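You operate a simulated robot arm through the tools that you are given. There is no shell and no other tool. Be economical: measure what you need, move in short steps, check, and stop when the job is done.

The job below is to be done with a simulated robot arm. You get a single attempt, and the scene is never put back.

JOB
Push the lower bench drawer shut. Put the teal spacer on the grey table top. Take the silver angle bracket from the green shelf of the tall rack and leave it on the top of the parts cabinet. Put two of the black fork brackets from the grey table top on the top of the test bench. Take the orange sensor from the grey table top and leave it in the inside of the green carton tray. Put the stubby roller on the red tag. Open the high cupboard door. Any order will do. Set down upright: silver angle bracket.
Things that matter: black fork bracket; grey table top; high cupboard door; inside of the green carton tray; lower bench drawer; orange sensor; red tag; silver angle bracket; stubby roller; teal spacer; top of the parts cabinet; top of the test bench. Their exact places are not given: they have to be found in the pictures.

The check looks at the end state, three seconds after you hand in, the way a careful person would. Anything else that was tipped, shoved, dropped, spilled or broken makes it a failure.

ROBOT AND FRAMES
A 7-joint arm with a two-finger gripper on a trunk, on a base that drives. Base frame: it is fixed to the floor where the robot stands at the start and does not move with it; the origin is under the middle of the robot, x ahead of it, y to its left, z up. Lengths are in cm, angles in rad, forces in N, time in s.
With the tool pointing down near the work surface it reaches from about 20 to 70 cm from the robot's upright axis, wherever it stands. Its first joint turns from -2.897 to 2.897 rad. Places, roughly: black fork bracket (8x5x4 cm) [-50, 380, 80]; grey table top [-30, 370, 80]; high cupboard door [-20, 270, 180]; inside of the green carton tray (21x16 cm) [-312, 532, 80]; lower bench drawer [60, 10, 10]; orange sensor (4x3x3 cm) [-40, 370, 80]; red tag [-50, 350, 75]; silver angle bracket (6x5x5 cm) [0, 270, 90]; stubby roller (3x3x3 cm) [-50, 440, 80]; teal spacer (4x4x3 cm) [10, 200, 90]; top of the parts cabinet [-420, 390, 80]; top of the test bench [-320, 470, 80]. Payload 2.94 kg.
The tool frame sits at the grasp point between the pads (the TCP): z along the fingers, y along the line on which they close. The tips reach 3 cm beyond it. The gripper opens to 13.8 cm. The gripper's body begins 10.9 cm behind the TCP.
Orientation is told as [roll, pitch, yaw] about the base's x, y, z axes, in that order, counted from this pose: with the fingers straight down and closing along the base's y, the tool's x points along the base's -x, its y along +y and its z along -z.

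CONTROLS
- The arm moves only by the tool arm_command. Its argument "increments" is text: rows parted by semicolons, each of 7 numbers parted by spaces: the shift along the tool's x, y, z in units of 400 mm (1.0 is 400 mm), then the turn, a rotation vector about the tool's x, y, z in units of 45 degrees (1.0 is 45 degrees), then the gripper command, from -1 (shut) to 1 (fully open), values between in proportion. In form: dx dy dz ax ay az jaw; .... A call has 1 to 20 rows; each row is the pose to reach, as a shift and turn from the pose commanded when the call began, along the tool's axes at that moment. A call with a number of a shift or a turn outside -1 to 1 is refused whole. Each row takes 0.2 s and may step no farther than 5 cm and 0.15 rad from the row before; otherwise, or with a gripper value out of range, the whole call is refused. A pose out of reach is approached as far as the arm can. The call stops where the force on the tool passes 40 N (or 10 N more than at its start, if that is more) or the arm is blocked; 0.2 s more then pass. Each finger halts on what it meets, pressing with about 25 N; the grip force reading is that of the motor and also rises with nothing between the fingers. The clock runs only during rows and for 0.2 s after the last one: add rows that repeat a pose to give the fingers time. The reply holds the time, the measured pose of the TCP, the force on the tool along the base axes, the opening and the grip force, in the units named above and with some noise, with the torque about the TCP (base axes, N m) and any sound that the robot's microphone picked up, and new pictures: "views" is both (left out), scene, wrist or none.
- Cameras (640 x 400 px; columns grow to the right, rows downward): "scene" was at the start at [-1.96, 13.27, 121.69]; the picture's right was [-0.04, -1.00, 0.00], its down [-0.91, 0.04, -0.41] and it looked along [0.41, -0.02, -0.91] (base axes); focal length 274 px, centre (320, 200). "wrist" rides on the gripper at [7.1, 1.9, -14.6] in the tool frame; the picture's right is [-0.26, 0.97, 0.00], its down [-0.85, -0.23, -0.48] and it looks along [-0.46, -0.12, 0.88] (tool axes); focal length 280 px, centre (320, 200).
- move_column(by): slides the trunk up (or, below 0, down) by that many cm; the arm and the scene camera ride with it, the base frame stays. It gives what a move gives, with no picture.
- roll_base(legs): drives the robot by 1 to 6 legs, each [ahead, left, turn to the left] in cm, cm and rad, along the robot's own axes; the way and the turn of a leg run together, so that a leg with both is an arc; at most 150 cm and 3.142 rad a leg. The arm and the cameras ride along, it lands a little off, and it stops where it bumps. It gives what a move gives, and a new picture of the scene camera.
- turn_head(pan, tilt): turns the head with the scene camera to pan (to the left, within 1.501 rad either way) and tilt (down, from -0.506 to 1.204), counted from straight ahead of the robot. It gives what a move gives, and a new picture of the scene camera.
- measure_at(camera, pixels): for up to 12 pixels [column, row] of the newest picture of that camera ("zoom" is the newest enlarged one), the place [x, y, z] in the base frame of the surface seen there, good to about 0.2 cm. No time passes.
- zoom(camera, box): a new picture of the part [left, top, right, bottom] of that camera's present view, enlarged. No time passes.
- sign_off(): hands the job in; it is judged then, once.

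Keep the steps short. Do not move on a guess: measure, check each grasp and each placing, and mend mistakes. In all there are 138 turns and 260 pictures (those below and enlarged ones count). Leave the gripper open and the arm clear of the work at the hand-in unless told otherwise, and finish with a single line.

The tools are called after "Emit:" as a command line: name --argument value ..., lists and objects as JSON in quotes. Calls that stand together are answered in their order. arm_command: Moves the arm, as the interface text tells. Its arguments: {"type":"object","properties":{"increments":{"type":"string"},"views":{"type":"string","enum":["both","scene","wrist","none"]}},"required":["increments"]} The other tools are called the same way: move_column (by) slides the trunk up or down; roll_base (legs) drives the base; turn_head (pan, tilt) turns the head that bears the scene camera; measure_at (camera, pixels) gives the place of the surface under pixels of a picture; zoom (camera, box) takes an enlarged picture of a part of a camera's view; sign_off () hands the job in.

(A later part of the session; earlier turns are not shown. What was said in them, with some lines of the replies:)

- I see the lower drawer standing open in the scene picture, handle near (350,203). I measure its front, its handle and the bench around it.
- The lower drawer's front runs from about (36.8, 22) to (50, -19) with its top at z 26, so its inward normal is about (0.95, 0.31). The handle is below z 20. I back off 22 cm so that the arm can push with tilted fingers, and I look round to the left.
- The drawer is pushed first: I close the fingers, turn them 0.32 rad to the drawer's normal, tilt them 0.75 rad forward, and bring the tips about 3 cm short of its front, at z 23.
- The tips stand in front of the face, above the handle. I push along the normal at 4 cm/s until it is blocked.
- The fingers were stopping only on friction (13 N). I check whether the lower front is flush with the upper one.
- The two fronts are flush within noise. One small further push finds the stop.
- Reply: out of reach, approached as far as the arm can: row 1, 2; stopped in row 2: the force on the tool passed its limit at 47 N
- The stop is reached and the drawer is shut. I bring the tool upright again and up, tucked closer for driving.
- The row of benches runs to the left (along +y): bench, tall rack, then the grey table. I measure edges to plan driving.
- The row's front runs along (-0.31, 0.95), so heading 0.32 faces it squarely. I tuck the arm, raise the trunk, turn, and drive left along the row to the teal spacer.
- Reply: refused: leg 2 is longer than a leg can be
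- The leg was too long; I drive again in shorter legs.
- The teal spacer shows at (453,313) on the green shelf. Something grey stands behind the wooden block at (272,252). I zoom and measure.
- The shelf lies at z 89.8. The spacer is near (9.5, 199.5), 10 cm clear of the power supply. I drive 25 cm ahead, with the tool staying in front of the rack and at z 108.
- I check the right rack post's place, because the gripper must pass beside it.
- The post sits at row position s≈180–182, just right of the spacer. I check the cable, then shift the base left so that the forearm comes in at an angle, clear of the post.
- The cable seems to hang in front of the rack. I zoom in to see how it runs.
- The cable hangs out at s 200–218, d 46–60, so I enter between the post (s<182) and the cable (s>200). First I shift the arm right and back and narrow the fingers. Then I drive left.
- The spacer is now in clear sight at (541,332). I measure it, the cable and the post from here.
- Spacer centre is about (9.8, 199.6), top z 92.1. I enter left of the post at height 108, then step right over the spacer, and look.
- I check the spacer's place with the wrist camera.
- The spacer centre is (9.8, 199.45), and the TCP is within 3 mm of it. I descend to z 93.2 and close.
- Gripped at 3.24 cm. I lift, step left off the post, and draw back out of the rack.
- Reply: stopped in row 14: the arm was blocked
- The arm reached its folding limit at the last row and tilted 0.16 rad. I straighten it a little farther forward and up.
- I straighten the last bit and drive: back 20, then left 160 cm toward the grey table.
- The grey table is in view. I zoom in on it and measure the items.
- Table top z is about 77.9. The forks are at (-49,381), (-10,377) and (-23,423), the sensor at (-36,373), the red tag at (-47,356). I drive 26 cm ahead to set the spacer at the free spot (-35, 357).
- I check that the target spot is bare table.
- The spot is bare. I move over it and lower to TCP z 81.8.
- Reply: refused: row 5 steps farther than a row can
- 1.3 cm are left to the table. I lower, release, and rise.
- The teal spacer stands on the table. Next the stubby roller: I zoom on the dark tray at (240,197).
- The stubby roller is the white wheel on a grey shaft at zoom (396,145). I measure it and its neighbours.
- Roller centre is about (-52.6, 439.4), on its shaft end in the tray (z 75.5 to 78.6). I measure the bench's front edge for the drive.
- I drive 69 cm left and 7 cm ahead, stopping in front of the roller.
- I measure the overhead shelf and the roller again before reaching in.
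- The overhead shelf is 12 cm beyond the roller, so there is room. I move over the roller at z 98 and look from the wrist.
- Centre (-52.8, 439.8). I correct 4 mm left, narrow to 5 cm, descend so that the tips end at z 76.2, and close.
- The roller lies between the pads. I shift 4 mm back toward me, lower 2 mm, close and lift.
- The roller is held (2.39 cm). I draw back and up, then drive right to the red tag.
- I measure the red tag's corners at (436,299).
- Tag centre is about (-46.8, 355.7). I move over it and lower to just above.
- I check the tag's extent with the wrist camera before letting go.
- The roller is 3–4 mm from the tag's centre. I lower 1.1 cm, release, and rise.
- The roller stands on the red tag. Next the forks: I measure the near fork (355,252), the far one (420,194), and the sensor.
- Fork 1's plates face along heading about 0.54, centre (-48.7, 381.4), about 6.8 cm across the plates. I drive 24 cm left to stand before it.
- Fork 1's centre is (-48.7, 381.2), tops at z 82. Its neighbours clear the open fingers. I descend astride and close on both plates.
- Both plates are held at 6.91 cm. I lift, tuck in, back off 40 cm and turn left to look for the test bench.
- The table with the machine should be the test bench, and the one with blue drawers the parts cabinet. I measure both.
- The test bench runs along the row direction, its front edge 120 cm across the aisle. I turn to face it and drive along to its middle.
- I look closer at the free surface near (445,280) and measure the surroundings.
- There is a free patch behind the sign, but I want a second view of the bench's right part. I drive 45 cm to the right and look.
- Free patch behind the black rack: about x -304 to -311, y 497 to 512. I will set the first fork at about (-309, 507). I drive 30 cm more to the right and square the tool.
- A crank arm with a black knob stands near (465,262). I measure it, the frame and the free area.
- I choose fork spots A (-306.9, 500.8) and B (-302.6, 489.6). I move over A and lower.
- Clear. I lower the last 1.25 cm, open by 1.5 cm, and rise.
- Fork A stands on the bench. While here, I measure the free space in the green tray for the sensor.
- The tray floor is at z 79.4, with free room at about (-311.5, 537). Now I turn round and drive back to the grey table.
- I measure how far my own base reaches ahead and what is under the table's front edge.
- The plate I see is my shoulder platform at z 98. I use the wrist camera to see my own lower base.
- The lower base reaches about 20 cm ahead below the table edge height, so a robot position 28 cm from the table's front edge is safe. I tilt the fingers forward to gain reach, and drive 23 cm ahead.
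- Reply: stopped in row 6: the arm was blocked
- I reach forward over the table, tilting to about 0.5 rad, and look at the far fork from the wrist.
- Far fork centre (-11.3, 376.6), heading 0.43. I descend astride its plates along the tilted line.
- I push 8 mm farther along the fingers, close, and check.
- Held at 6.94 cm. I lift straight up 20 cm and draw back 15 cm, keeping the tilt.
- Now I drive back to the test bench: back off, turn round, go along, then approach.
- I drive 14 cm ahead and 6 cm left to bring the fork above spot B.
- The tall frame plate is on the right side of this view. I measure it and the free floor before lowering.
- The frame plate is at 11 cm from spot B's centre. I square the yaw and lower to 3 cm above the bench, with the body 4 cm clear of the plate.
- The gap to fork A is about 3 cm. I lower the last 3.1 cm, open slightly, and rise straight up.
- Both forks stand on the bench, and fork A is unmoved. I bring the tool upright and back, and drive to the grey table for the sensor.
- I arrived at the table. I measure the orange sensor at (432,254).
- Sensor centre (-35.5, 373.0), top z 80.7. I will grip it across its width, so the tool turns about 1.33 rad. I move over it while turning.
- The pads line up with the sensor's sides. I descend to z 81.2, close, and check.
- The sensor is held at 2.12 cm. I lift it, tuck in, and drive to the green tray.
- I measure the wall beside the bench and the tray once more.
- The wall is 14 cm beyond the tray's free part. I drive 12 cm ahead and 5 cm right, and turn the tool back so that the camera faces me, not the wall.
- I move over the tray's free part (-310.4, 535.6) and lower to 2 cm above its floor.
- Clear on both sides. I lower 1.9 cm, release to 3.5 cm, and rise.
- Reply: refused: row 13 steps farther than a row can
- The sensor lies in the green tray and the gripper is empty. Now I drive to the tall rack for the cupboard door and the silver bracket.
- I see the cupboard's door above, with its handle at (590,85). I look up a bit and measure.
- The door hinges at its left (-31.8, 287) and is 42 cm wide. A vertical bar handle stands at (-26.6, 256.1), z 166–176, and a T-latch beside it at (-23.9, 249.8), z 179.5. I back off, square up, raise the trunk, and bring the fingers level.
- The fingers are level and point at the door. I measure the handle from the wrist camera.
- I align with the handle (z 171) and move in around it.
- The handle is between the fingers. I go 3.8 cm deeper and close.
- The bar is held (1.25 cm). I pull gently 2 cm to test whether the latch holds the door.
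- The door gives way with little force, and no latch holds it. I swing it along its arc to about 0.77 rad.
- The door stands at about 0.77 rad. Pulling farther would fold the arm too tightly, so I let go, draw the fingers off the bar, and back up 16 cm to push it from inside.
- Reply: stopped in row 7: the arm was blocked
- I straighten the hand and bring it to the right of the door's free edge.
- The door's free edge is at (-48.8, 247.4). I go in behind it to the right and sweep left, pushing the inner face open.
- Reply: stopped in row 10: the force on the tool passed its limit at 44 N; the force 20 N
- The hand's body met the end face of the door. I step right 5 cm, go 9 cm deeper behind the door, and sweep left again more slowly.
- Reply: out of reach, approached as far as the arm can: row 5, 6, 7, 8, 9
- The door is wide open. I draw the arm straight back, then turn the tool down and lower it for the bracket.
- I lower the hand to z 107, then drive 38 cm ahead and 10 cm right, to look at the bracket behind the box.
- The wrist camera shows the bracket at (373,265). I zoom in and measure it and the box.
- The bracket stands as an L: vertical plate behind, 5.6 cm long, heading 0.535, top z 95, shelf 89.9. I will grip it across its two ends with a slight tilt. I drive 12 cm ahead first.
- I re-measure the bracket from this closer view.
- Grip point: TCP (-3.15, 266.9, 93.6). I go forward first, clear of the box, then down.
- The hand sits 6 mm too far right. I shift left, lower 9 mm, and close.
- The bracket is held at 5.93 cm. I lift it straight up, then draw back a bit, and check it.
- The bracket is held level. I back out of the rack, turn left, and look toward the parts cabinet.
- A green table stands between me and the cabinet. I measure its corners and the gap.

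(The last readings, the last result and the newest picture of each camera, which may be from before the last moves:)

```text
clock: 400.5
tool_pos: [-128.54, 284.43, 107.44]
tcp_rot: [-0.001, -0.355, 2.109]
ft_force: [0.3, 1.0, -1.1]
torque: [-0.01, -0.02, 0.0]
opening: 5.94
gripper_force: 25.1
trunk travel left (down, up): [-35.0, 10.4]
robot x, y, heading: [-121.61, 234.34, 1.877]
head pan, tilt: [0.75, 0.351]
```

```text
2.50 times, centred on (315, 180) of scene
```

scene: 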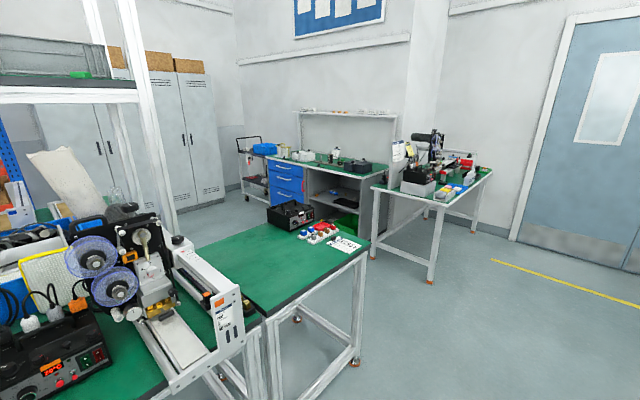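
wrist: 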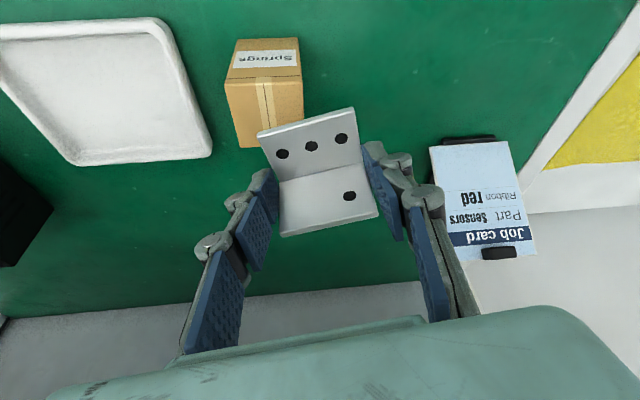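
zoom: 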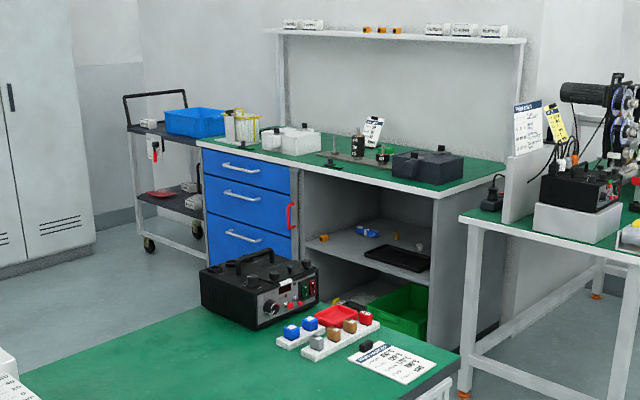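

The cabinet's front edge is at row position s≈475, and the green table ends at s≈368. I drive along the aisle to s≈405, then left between them.

Emit:
roll_base --legs '[[72, 0, 0.02], [72, 0, 0], [0, 70, 0], [0, 70, 0]]'

Emit:
turn_head --pan 0.45 --tilt 0.6

```text
clock: 420.4
tool_pos: [-306.05, 381.48, 107.37]
tcp_rot: [-0.003, -0.359, 2.099]
ft_force: [-0.2, 1.4, -1.1]
torque: [0.0, 0.01, 0.0]
opening: 5.93
gripper_force: 25.0
trunk travel left (down, up): [-35.0, 10.4]
robot x, y, heading: [-299.26, 331.57, 1.869]
head pan, tilt: [0.75, 0.351]
```

scene: 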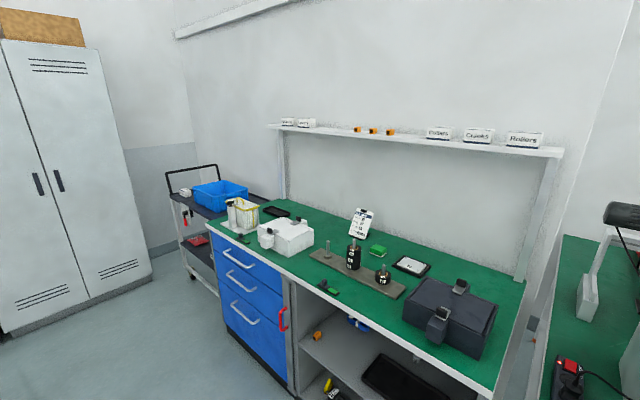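

```text
clock: 421.2
tool_pos: [-306.06, 381.39, 107.44]
tcp_rot: [-0.001, -0.357, 2.101]
ft_force: [0.3, 0.3, -0.9]
torque: [-0.02, -0.01, 0.05]
opening: 5.92
gripper_force: 25.1
trunk travel left (down, up): [-35.0, 10.4]
robot x, y, heading: [-299.6, 331.44, 1.871]
head pan, tilt: [0.45, 0.6]
```

scene: 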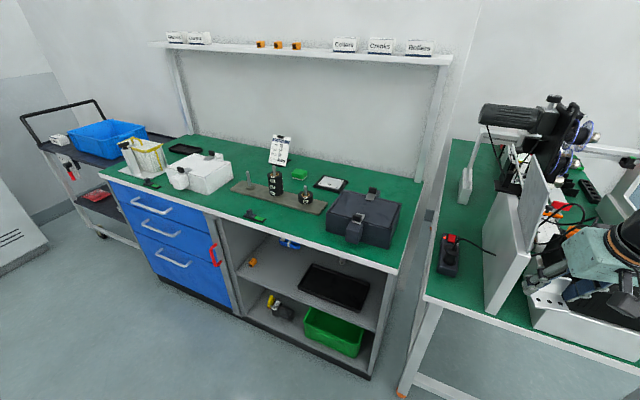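

I see free green patches on the cabinet. I measure those near the front, between the plate and the dark box.

Emit:
zoom --camera "scene" --box '[180, 150, 420, 280]'

Emit:
measure_at --camera "scene" --pixels '[[300, 225], [285, 222], [310, 232], [300, 240], [322, 207], [310, 213], [265, 205], [330, 232], [240, 195], [225, 205], [320, 245], [215, 195]]'

```text
2.67 times, centred on (300, 215) of scene
```

zoom: 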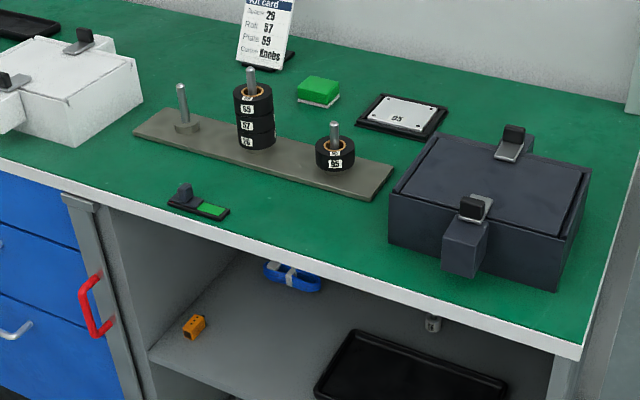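

```text
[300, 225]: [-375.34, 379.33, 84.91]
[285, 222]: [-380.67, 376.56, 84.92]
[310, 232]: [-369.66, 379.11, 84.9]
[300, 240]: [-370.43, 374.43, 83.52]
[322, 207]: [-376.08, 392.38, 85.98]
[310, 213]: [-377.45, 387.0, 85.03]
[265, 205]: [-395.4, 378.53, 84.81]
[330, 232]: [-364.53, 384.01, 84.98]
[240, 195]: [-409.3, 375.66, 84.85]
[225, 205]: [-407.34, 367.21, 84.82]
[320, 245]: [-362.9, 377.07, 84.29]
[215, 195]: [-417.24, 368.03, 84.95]
```

Cabinet top z is 84.9, and the spot (-374, 382) is free. I drive 56 cm left and 10 cm ahead.

Emit:
roll_base --legs '[[0, 58, 0], [10, 0, 0]]'

Emit:
turn_head --pan 0.0 --tilt 0.75

```text
clock: 427.5
tool_pos: [-364.61, 373.6, 107.4]
tcp_rot: [-0.003, -0.358, 2.099]
ft_force: [-0.4, -0.3, -1.5]
torque: [-0.02, -0.01, -0.01]
opening: 5.93
gripper_force: 24.8
trunk travel left (down, up): [-35.0, 10.4]
robot x, y, heading: [-358.03, 323.49, 1.869]
head pan, tilt: [0.45, 0.6]
```

scene: 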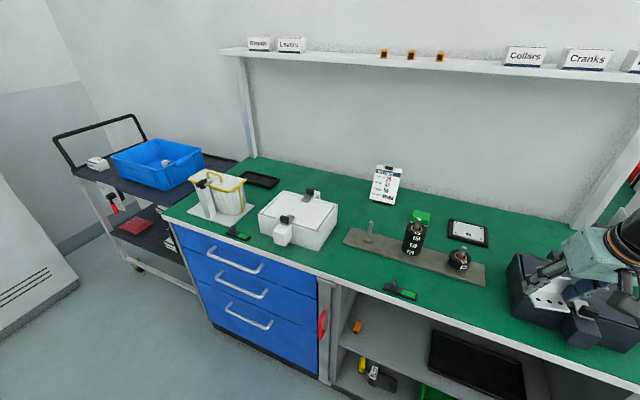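

```text
clock: 428.4
tool_pos: [-364.57, 373.59, 107.41]
tcp_rot: [0.0, -0.358, 2.098]
ft_force: [0.2, -0.3, -0.4]
torque: [-0.01, -0.03, 0.03]
opening: 5.93
gripper_force: 25.5
trunk travel left (down, up): [-35.0, 10.4]
robot x, y, heading: [-357.84, 323.62, 1.869]
head pan, tilt: [0.0, 0.75]
```

scene: 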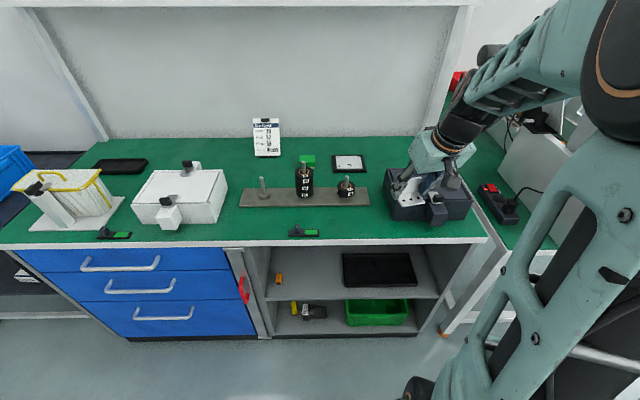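

Emit:
measure_at --camera "scene" --pixels '[[350, 222], [350, 207], [350, 238], [386, 215], [321, 232], [370, 225], [335, 222]]'

Emit:
arm_command --increments "0 0 0 0 0 0 -0.4" --views "wrist"

```text
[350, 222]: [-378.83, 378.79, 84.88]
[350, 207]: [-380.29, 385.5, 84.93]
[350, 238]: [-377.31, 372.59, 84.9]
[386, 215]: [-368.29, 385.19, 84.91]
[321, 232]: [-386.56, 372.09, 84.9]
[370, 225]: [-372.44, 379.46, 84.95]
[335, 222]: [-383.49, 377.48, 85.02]
```

```text
clock: 428.8
tool_pos: [-364.63, 373.79, 107.41]
tcp_rot: [-0.002, -0.358, 2.098]
ft_force: [0.0, -1.2, -0.7]
torque: [-0.02, 0.02, 0.02]
opening: 5.95
gripper_force: 25.1
trunk travel left (down, up): [-35.0, 10.4]
robot x, y, heading: [-358.13, 323.26, 1.866]
head pan, tilt: [0.0, 0.75]
```

wrist: 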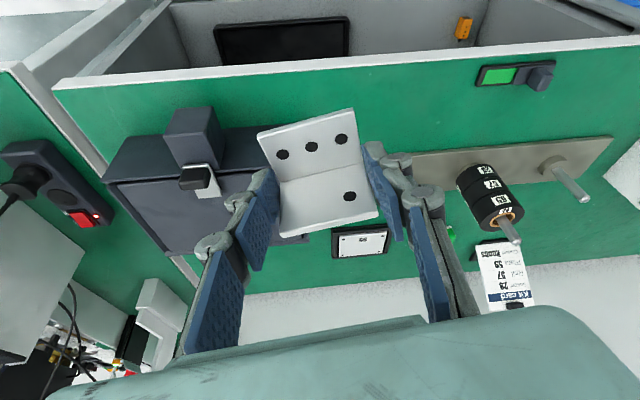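

The free spot's centre is (-376.2, 379.8). I move over it and lower to 2 cm above the top.

Emit:
arm_command --increments "-0.08 0.055 0.03 0 0 0 -0.4; -0.165 0.11 0.06 0 0 0 -0.4; -0.2645 0.1735 0.099 0 0 0 -0.4; -0.235 0.1735 0.18 0 0 0 -0.4; -0.205 0.1735 0.26 0 0 0 -0.4; -0.175 0.1735 0.34 0 0 0 -0.4; -0.145 0.1735 0.42 0 0 0 -0.4; -0.125 0.1735 0.47 0 0 0 -0.4; -0.116 0.1735 0.494 0 0 0 -0.4; -0.116 0.1735 0.494 0 0 0 -0.4"

```text
clock: 431.0
tool_pos: [-376.2, 379.96, 90.48]
tcp_rot: [-0.003, -0.359, 2.098]
ft_force: [0.0, 0.0, -1.6]
torque: [-0.01, 0.02, 0.02]
opening: 5.93
gripper_force: 25.2
trunk travel left (down, up): [-35.0, 10.4]
robot x, y, heading: [-357.76, 323.19, 1.866]
head pan, tilt: [0.0, 0.75]
```

scene: 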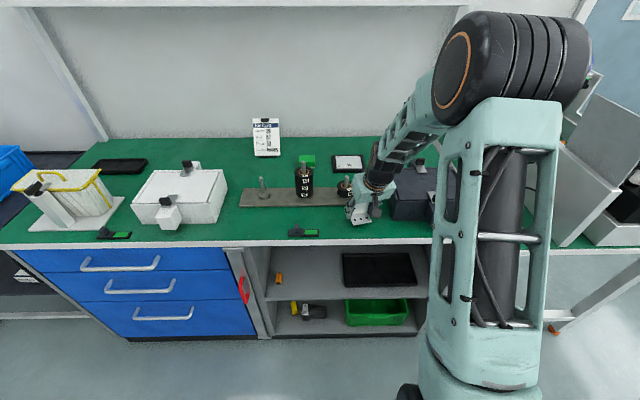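
wrist: 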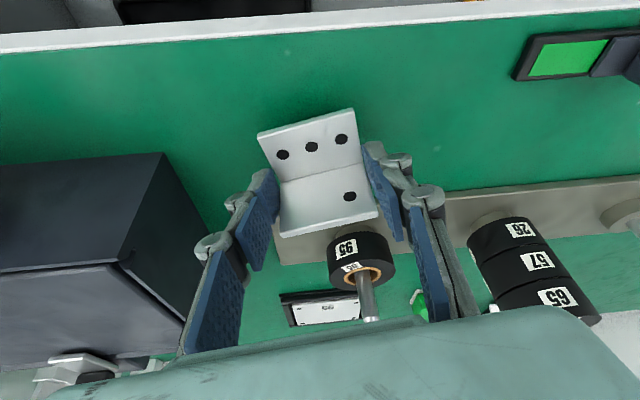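

The roll with the pin stands right beyond. I measure it before lowering.

Emit:
measure_at --camera "wrist" --pixels '[[366, 300], [368, 318], [355, 240], [290, 245], [300, 255], [330, 225], [400, 240], [445, 200]]'

```text
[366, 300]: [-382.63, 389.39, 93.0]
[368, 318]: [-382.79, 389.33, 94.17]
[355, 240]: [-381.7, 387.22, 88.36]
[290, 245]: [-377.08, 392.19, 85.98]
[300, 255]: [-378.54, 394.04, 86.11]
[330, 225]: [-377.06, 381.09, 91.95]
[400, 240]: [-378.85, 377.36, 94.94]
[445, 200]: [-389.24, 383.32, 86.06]
```

All is 4 cm or more clear. I lower 1.9 cm, open gently, and rise straight up.

Emit:
arm_command --increments "0.007 0 0.018 0 0 0 -0.4; 0.012 0 0.032 0 0 0 -0.4; 0.0155 0 0.041 0 0 0 -0.4; 0.0165 0 0.044 0 0 0 -0.4; 0.0165 0 0.044 0 0 0 -0.4; 0.0165 0 0.044 0 0 0 -0.08; 0.0165 0 0.044 0 0 0 0; 0.0165 0 0.044 0 0 0 0.06; 0.0165 0 0.044 0 0 0 0.06; 0 0 0 0 0 0 0.06; -0.025 0 -0.07 0 0 0 0.06; -0.055 0 -0.15 0 0 0 0.06; -0.09 0 -0.24 0 0 0 0.06; -0.125 0 -0.33 0 0 0 0.06; -0.145 0 -0.39 0 0 0 0.06; -0.08 0 -0.42 0 0 0 0.06; -0.01 0 -0.45 0 0 0 0.06; 0.07 0 -0.48 0 0 0 0.06; 0.14 0 -0.5 0 0 0 0.06)"

```text
refused: increments must be text of numbers, spaces and semicolons
```

Emit:
arm_command --increments "0.007 0 0.018 0 0 0 -0.4; 0.012 0 0.032 0 0 0 -0.4; 0.0155 0 0.041 0 0 0 -0.4; 0.0165 0 0.044 0 0 0 -0.4; 0.0165 0 0.044 0 0 0 -0.4; 0.0165 0 0.044 0 0 0 -0.08; 0.0165 0 0.044 0 0 0 0; 0.0165 0 0.044 0 0 0 0.06; 0.0165 0 0.044 0 0 0 0.06; 0 0 0 0 0 0 0.06; -0.025 0 -0.07 0 0 0 0.06; -0.055 0 -0.15 0 0 0 0.06; -0.09 0 -0.24 0 0 0 0.06; -0.125 0 -0.33 0 0 0 0.06; -0.145 0 -0.39 0 0 0 0.06; -0.08 0 -0.42 0 0 0 0.06; -0.01 0 -0.45 0 0 0 0.06; 0.07 0 -0.48 0 0 0 0.06; 0.14 0 -0.5 0 0 0 0.06"

```text
clock: 435.0
tool_pos: [-370.24, 369.24, 107.09]
tcp_rot: [0.0, -0.36, 2.097]
ft_force: [0.3, 0.2, 0.8]
torque: [0.01, 0.04, 0.03]
opening: 7.31
gripper_force: 0.0
trunk travel left (down, up): [-35.0, 10.4]
robot x, y, heading: [-357.74, 323.68, 1.871]
head pan, tilt: [0.0, 0.75]
```

scene: 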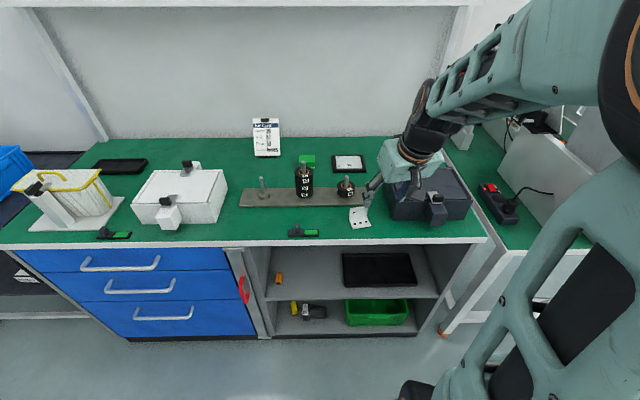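
wrist: 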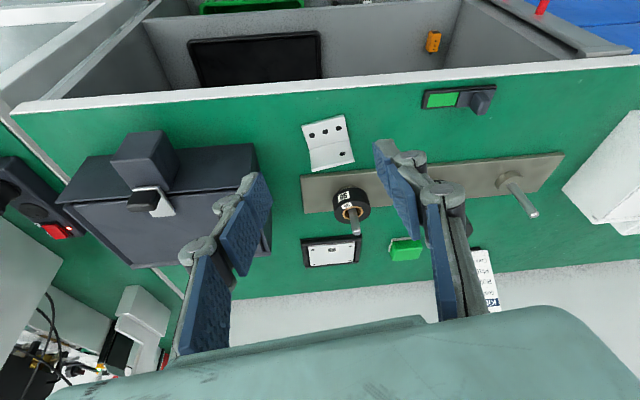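

I check the bracket in enlarged views.

Emit:
zoom --camera "wrist" --box '[290, 105, 370, 180]'

Emit:
zoom --camera "scene" --box '[320, 180, 400, 245]'

```text
5.33 times, centred on (330, 142) of wrist
```

zoom: 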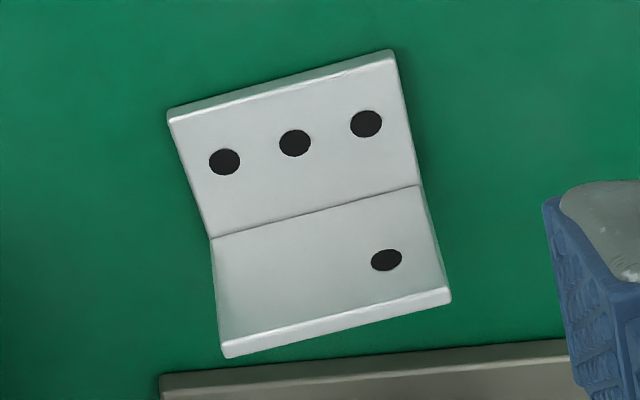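

```text
6.15 times, centred on (360, 212) of scene
```

zoom: 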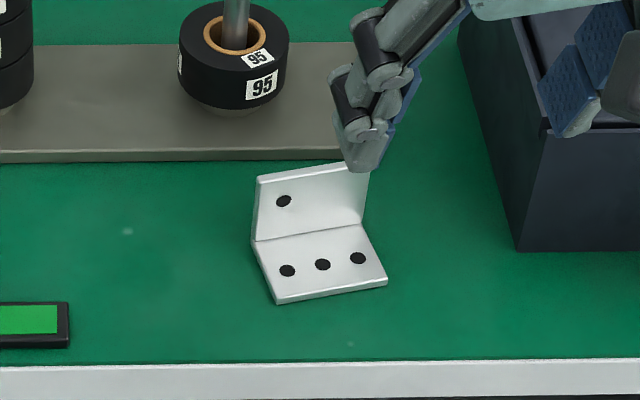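

The bracket stands upright on the cabinet top. I open the gripper, back off a little, and look once more at the test bench and tray.

Emit:
arm_command --increments "0 0 0 0 0 0 1; 0 0 0 0 0 0 1; 0 0 0 0 0 0 1" --views "none"

Emit:
roll_base --legs '[[-12, 0, 0], [0, -110, 0], [0, -100, 0]]'

Emit:
turn_head --pan 0.4 --tilt 0.4

Emit:
zoom --camera "scene" --box '[160, 80, 480, 280]'

Emit:
turn_head --pan -1.5 --tilt 0.1

```text
clock: 435.8
tool_pos: [-370.1, 369.23, 107.13]
tcp_rot: [-0.001, -0.359, 2.099]
ft_force: [-0.7, 0.5, 0.0]
torque: [-0.02, 0.02, -0.01]
opening: 13.83
gripper_force: 0.1
trunk travel left (down, up): [-35.0, 10.4]
robot x, y, heading: [-357.65, 323.19, 1.87]
head pan, tilt: [0.0, 0.75]
```

```text
clock: 455.4
tool_pos: [-164.94, 419.23, 107.17]
tcp_rot: [-0.001, -0.359, 2.102]
ft_force: [-0.4, -0.5, 0.4]
torque: [-0.02, 0.03, 0.01]
opening: 13.8
gripper_force: 0.0
trunk travel left (down, up): [-35.0, 10.4]
robot x, y, heading: [-152.55, 373.31, 1.867]
head pan, tilt: [0.0, 0.75]
```

scene: 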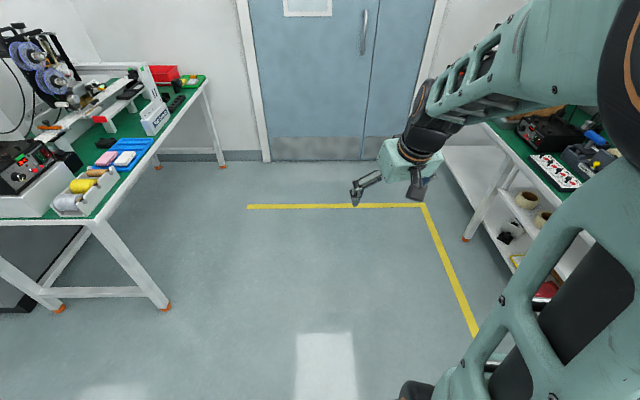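

```text
clock: 456.2
tool_pos: [-164.87, 419.26, 107.23]
tcp_rot: [-0.002, -0.356, 2.102]
ft_force: [0.6, 1.4, 0.4]
torque: [-0.01, -0.01, 0.02]
opening: 13.78
gripper_force: 0.1
trunk travel left (down, up): [-35.0, 10.4]
robot x, y, heading: [-152.51, 373.38, 1.872]
head pan, tilt: [0.4, 0.4]
```

scene: 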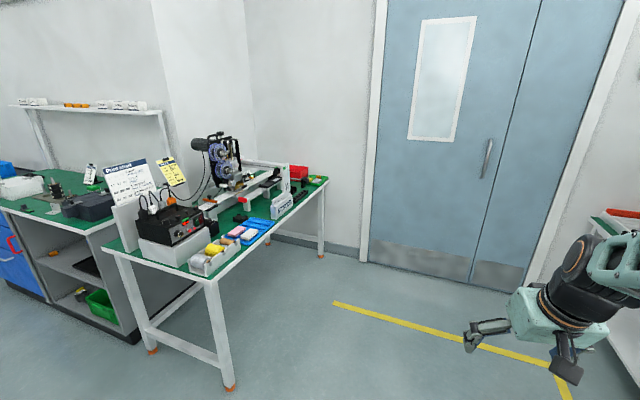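

```text
2.00 times, centred on (320, 180) of scene
```

zoom: 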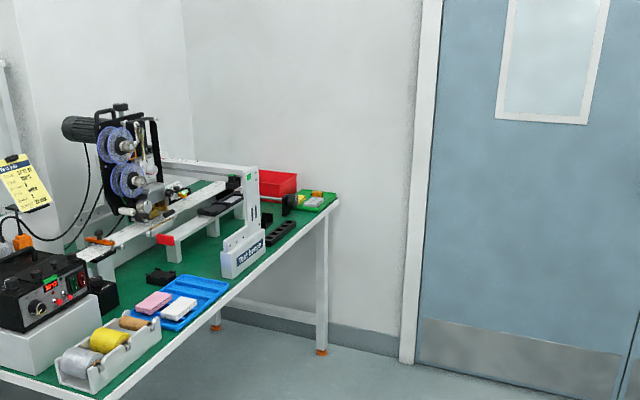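

```text
clock: 458.1
tool_pos: [-164.99, 419.26, 107.05]
tcp_rot: [-0.003, -0.358, 2.102]
ft_force: [-0.7, 0.3, 0.0]
torque: [0.05, -0.03, 0.02]
opening: 13.79
gripper_force: 0.1
trunk travel left (down, up): [-35.0, 10.4]
robot x, y, heading: [-152.73, 373.1, 1.866]
head pan, tilt: [-1.499, 0.099]
```

scene: 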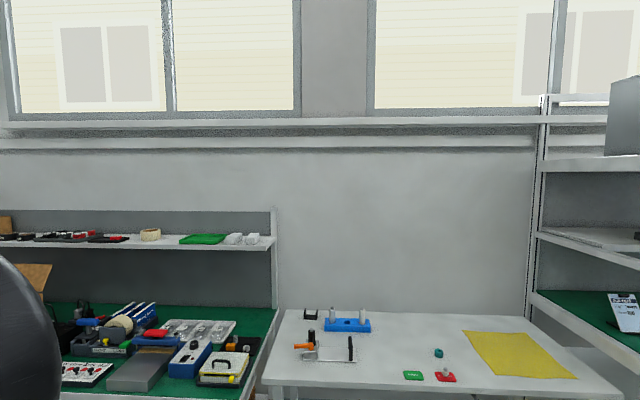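

The sensor is in the green tray, the spacer and the roller on its red tag stand on the grey table, and the cupboard door is still swung out. The gripper is open and clear, so I hand in.

Emit:
sign_off

```text
The job is handed in.
```

All seven tasks are done and the job is handed in; the gripper is open and clear of the work.
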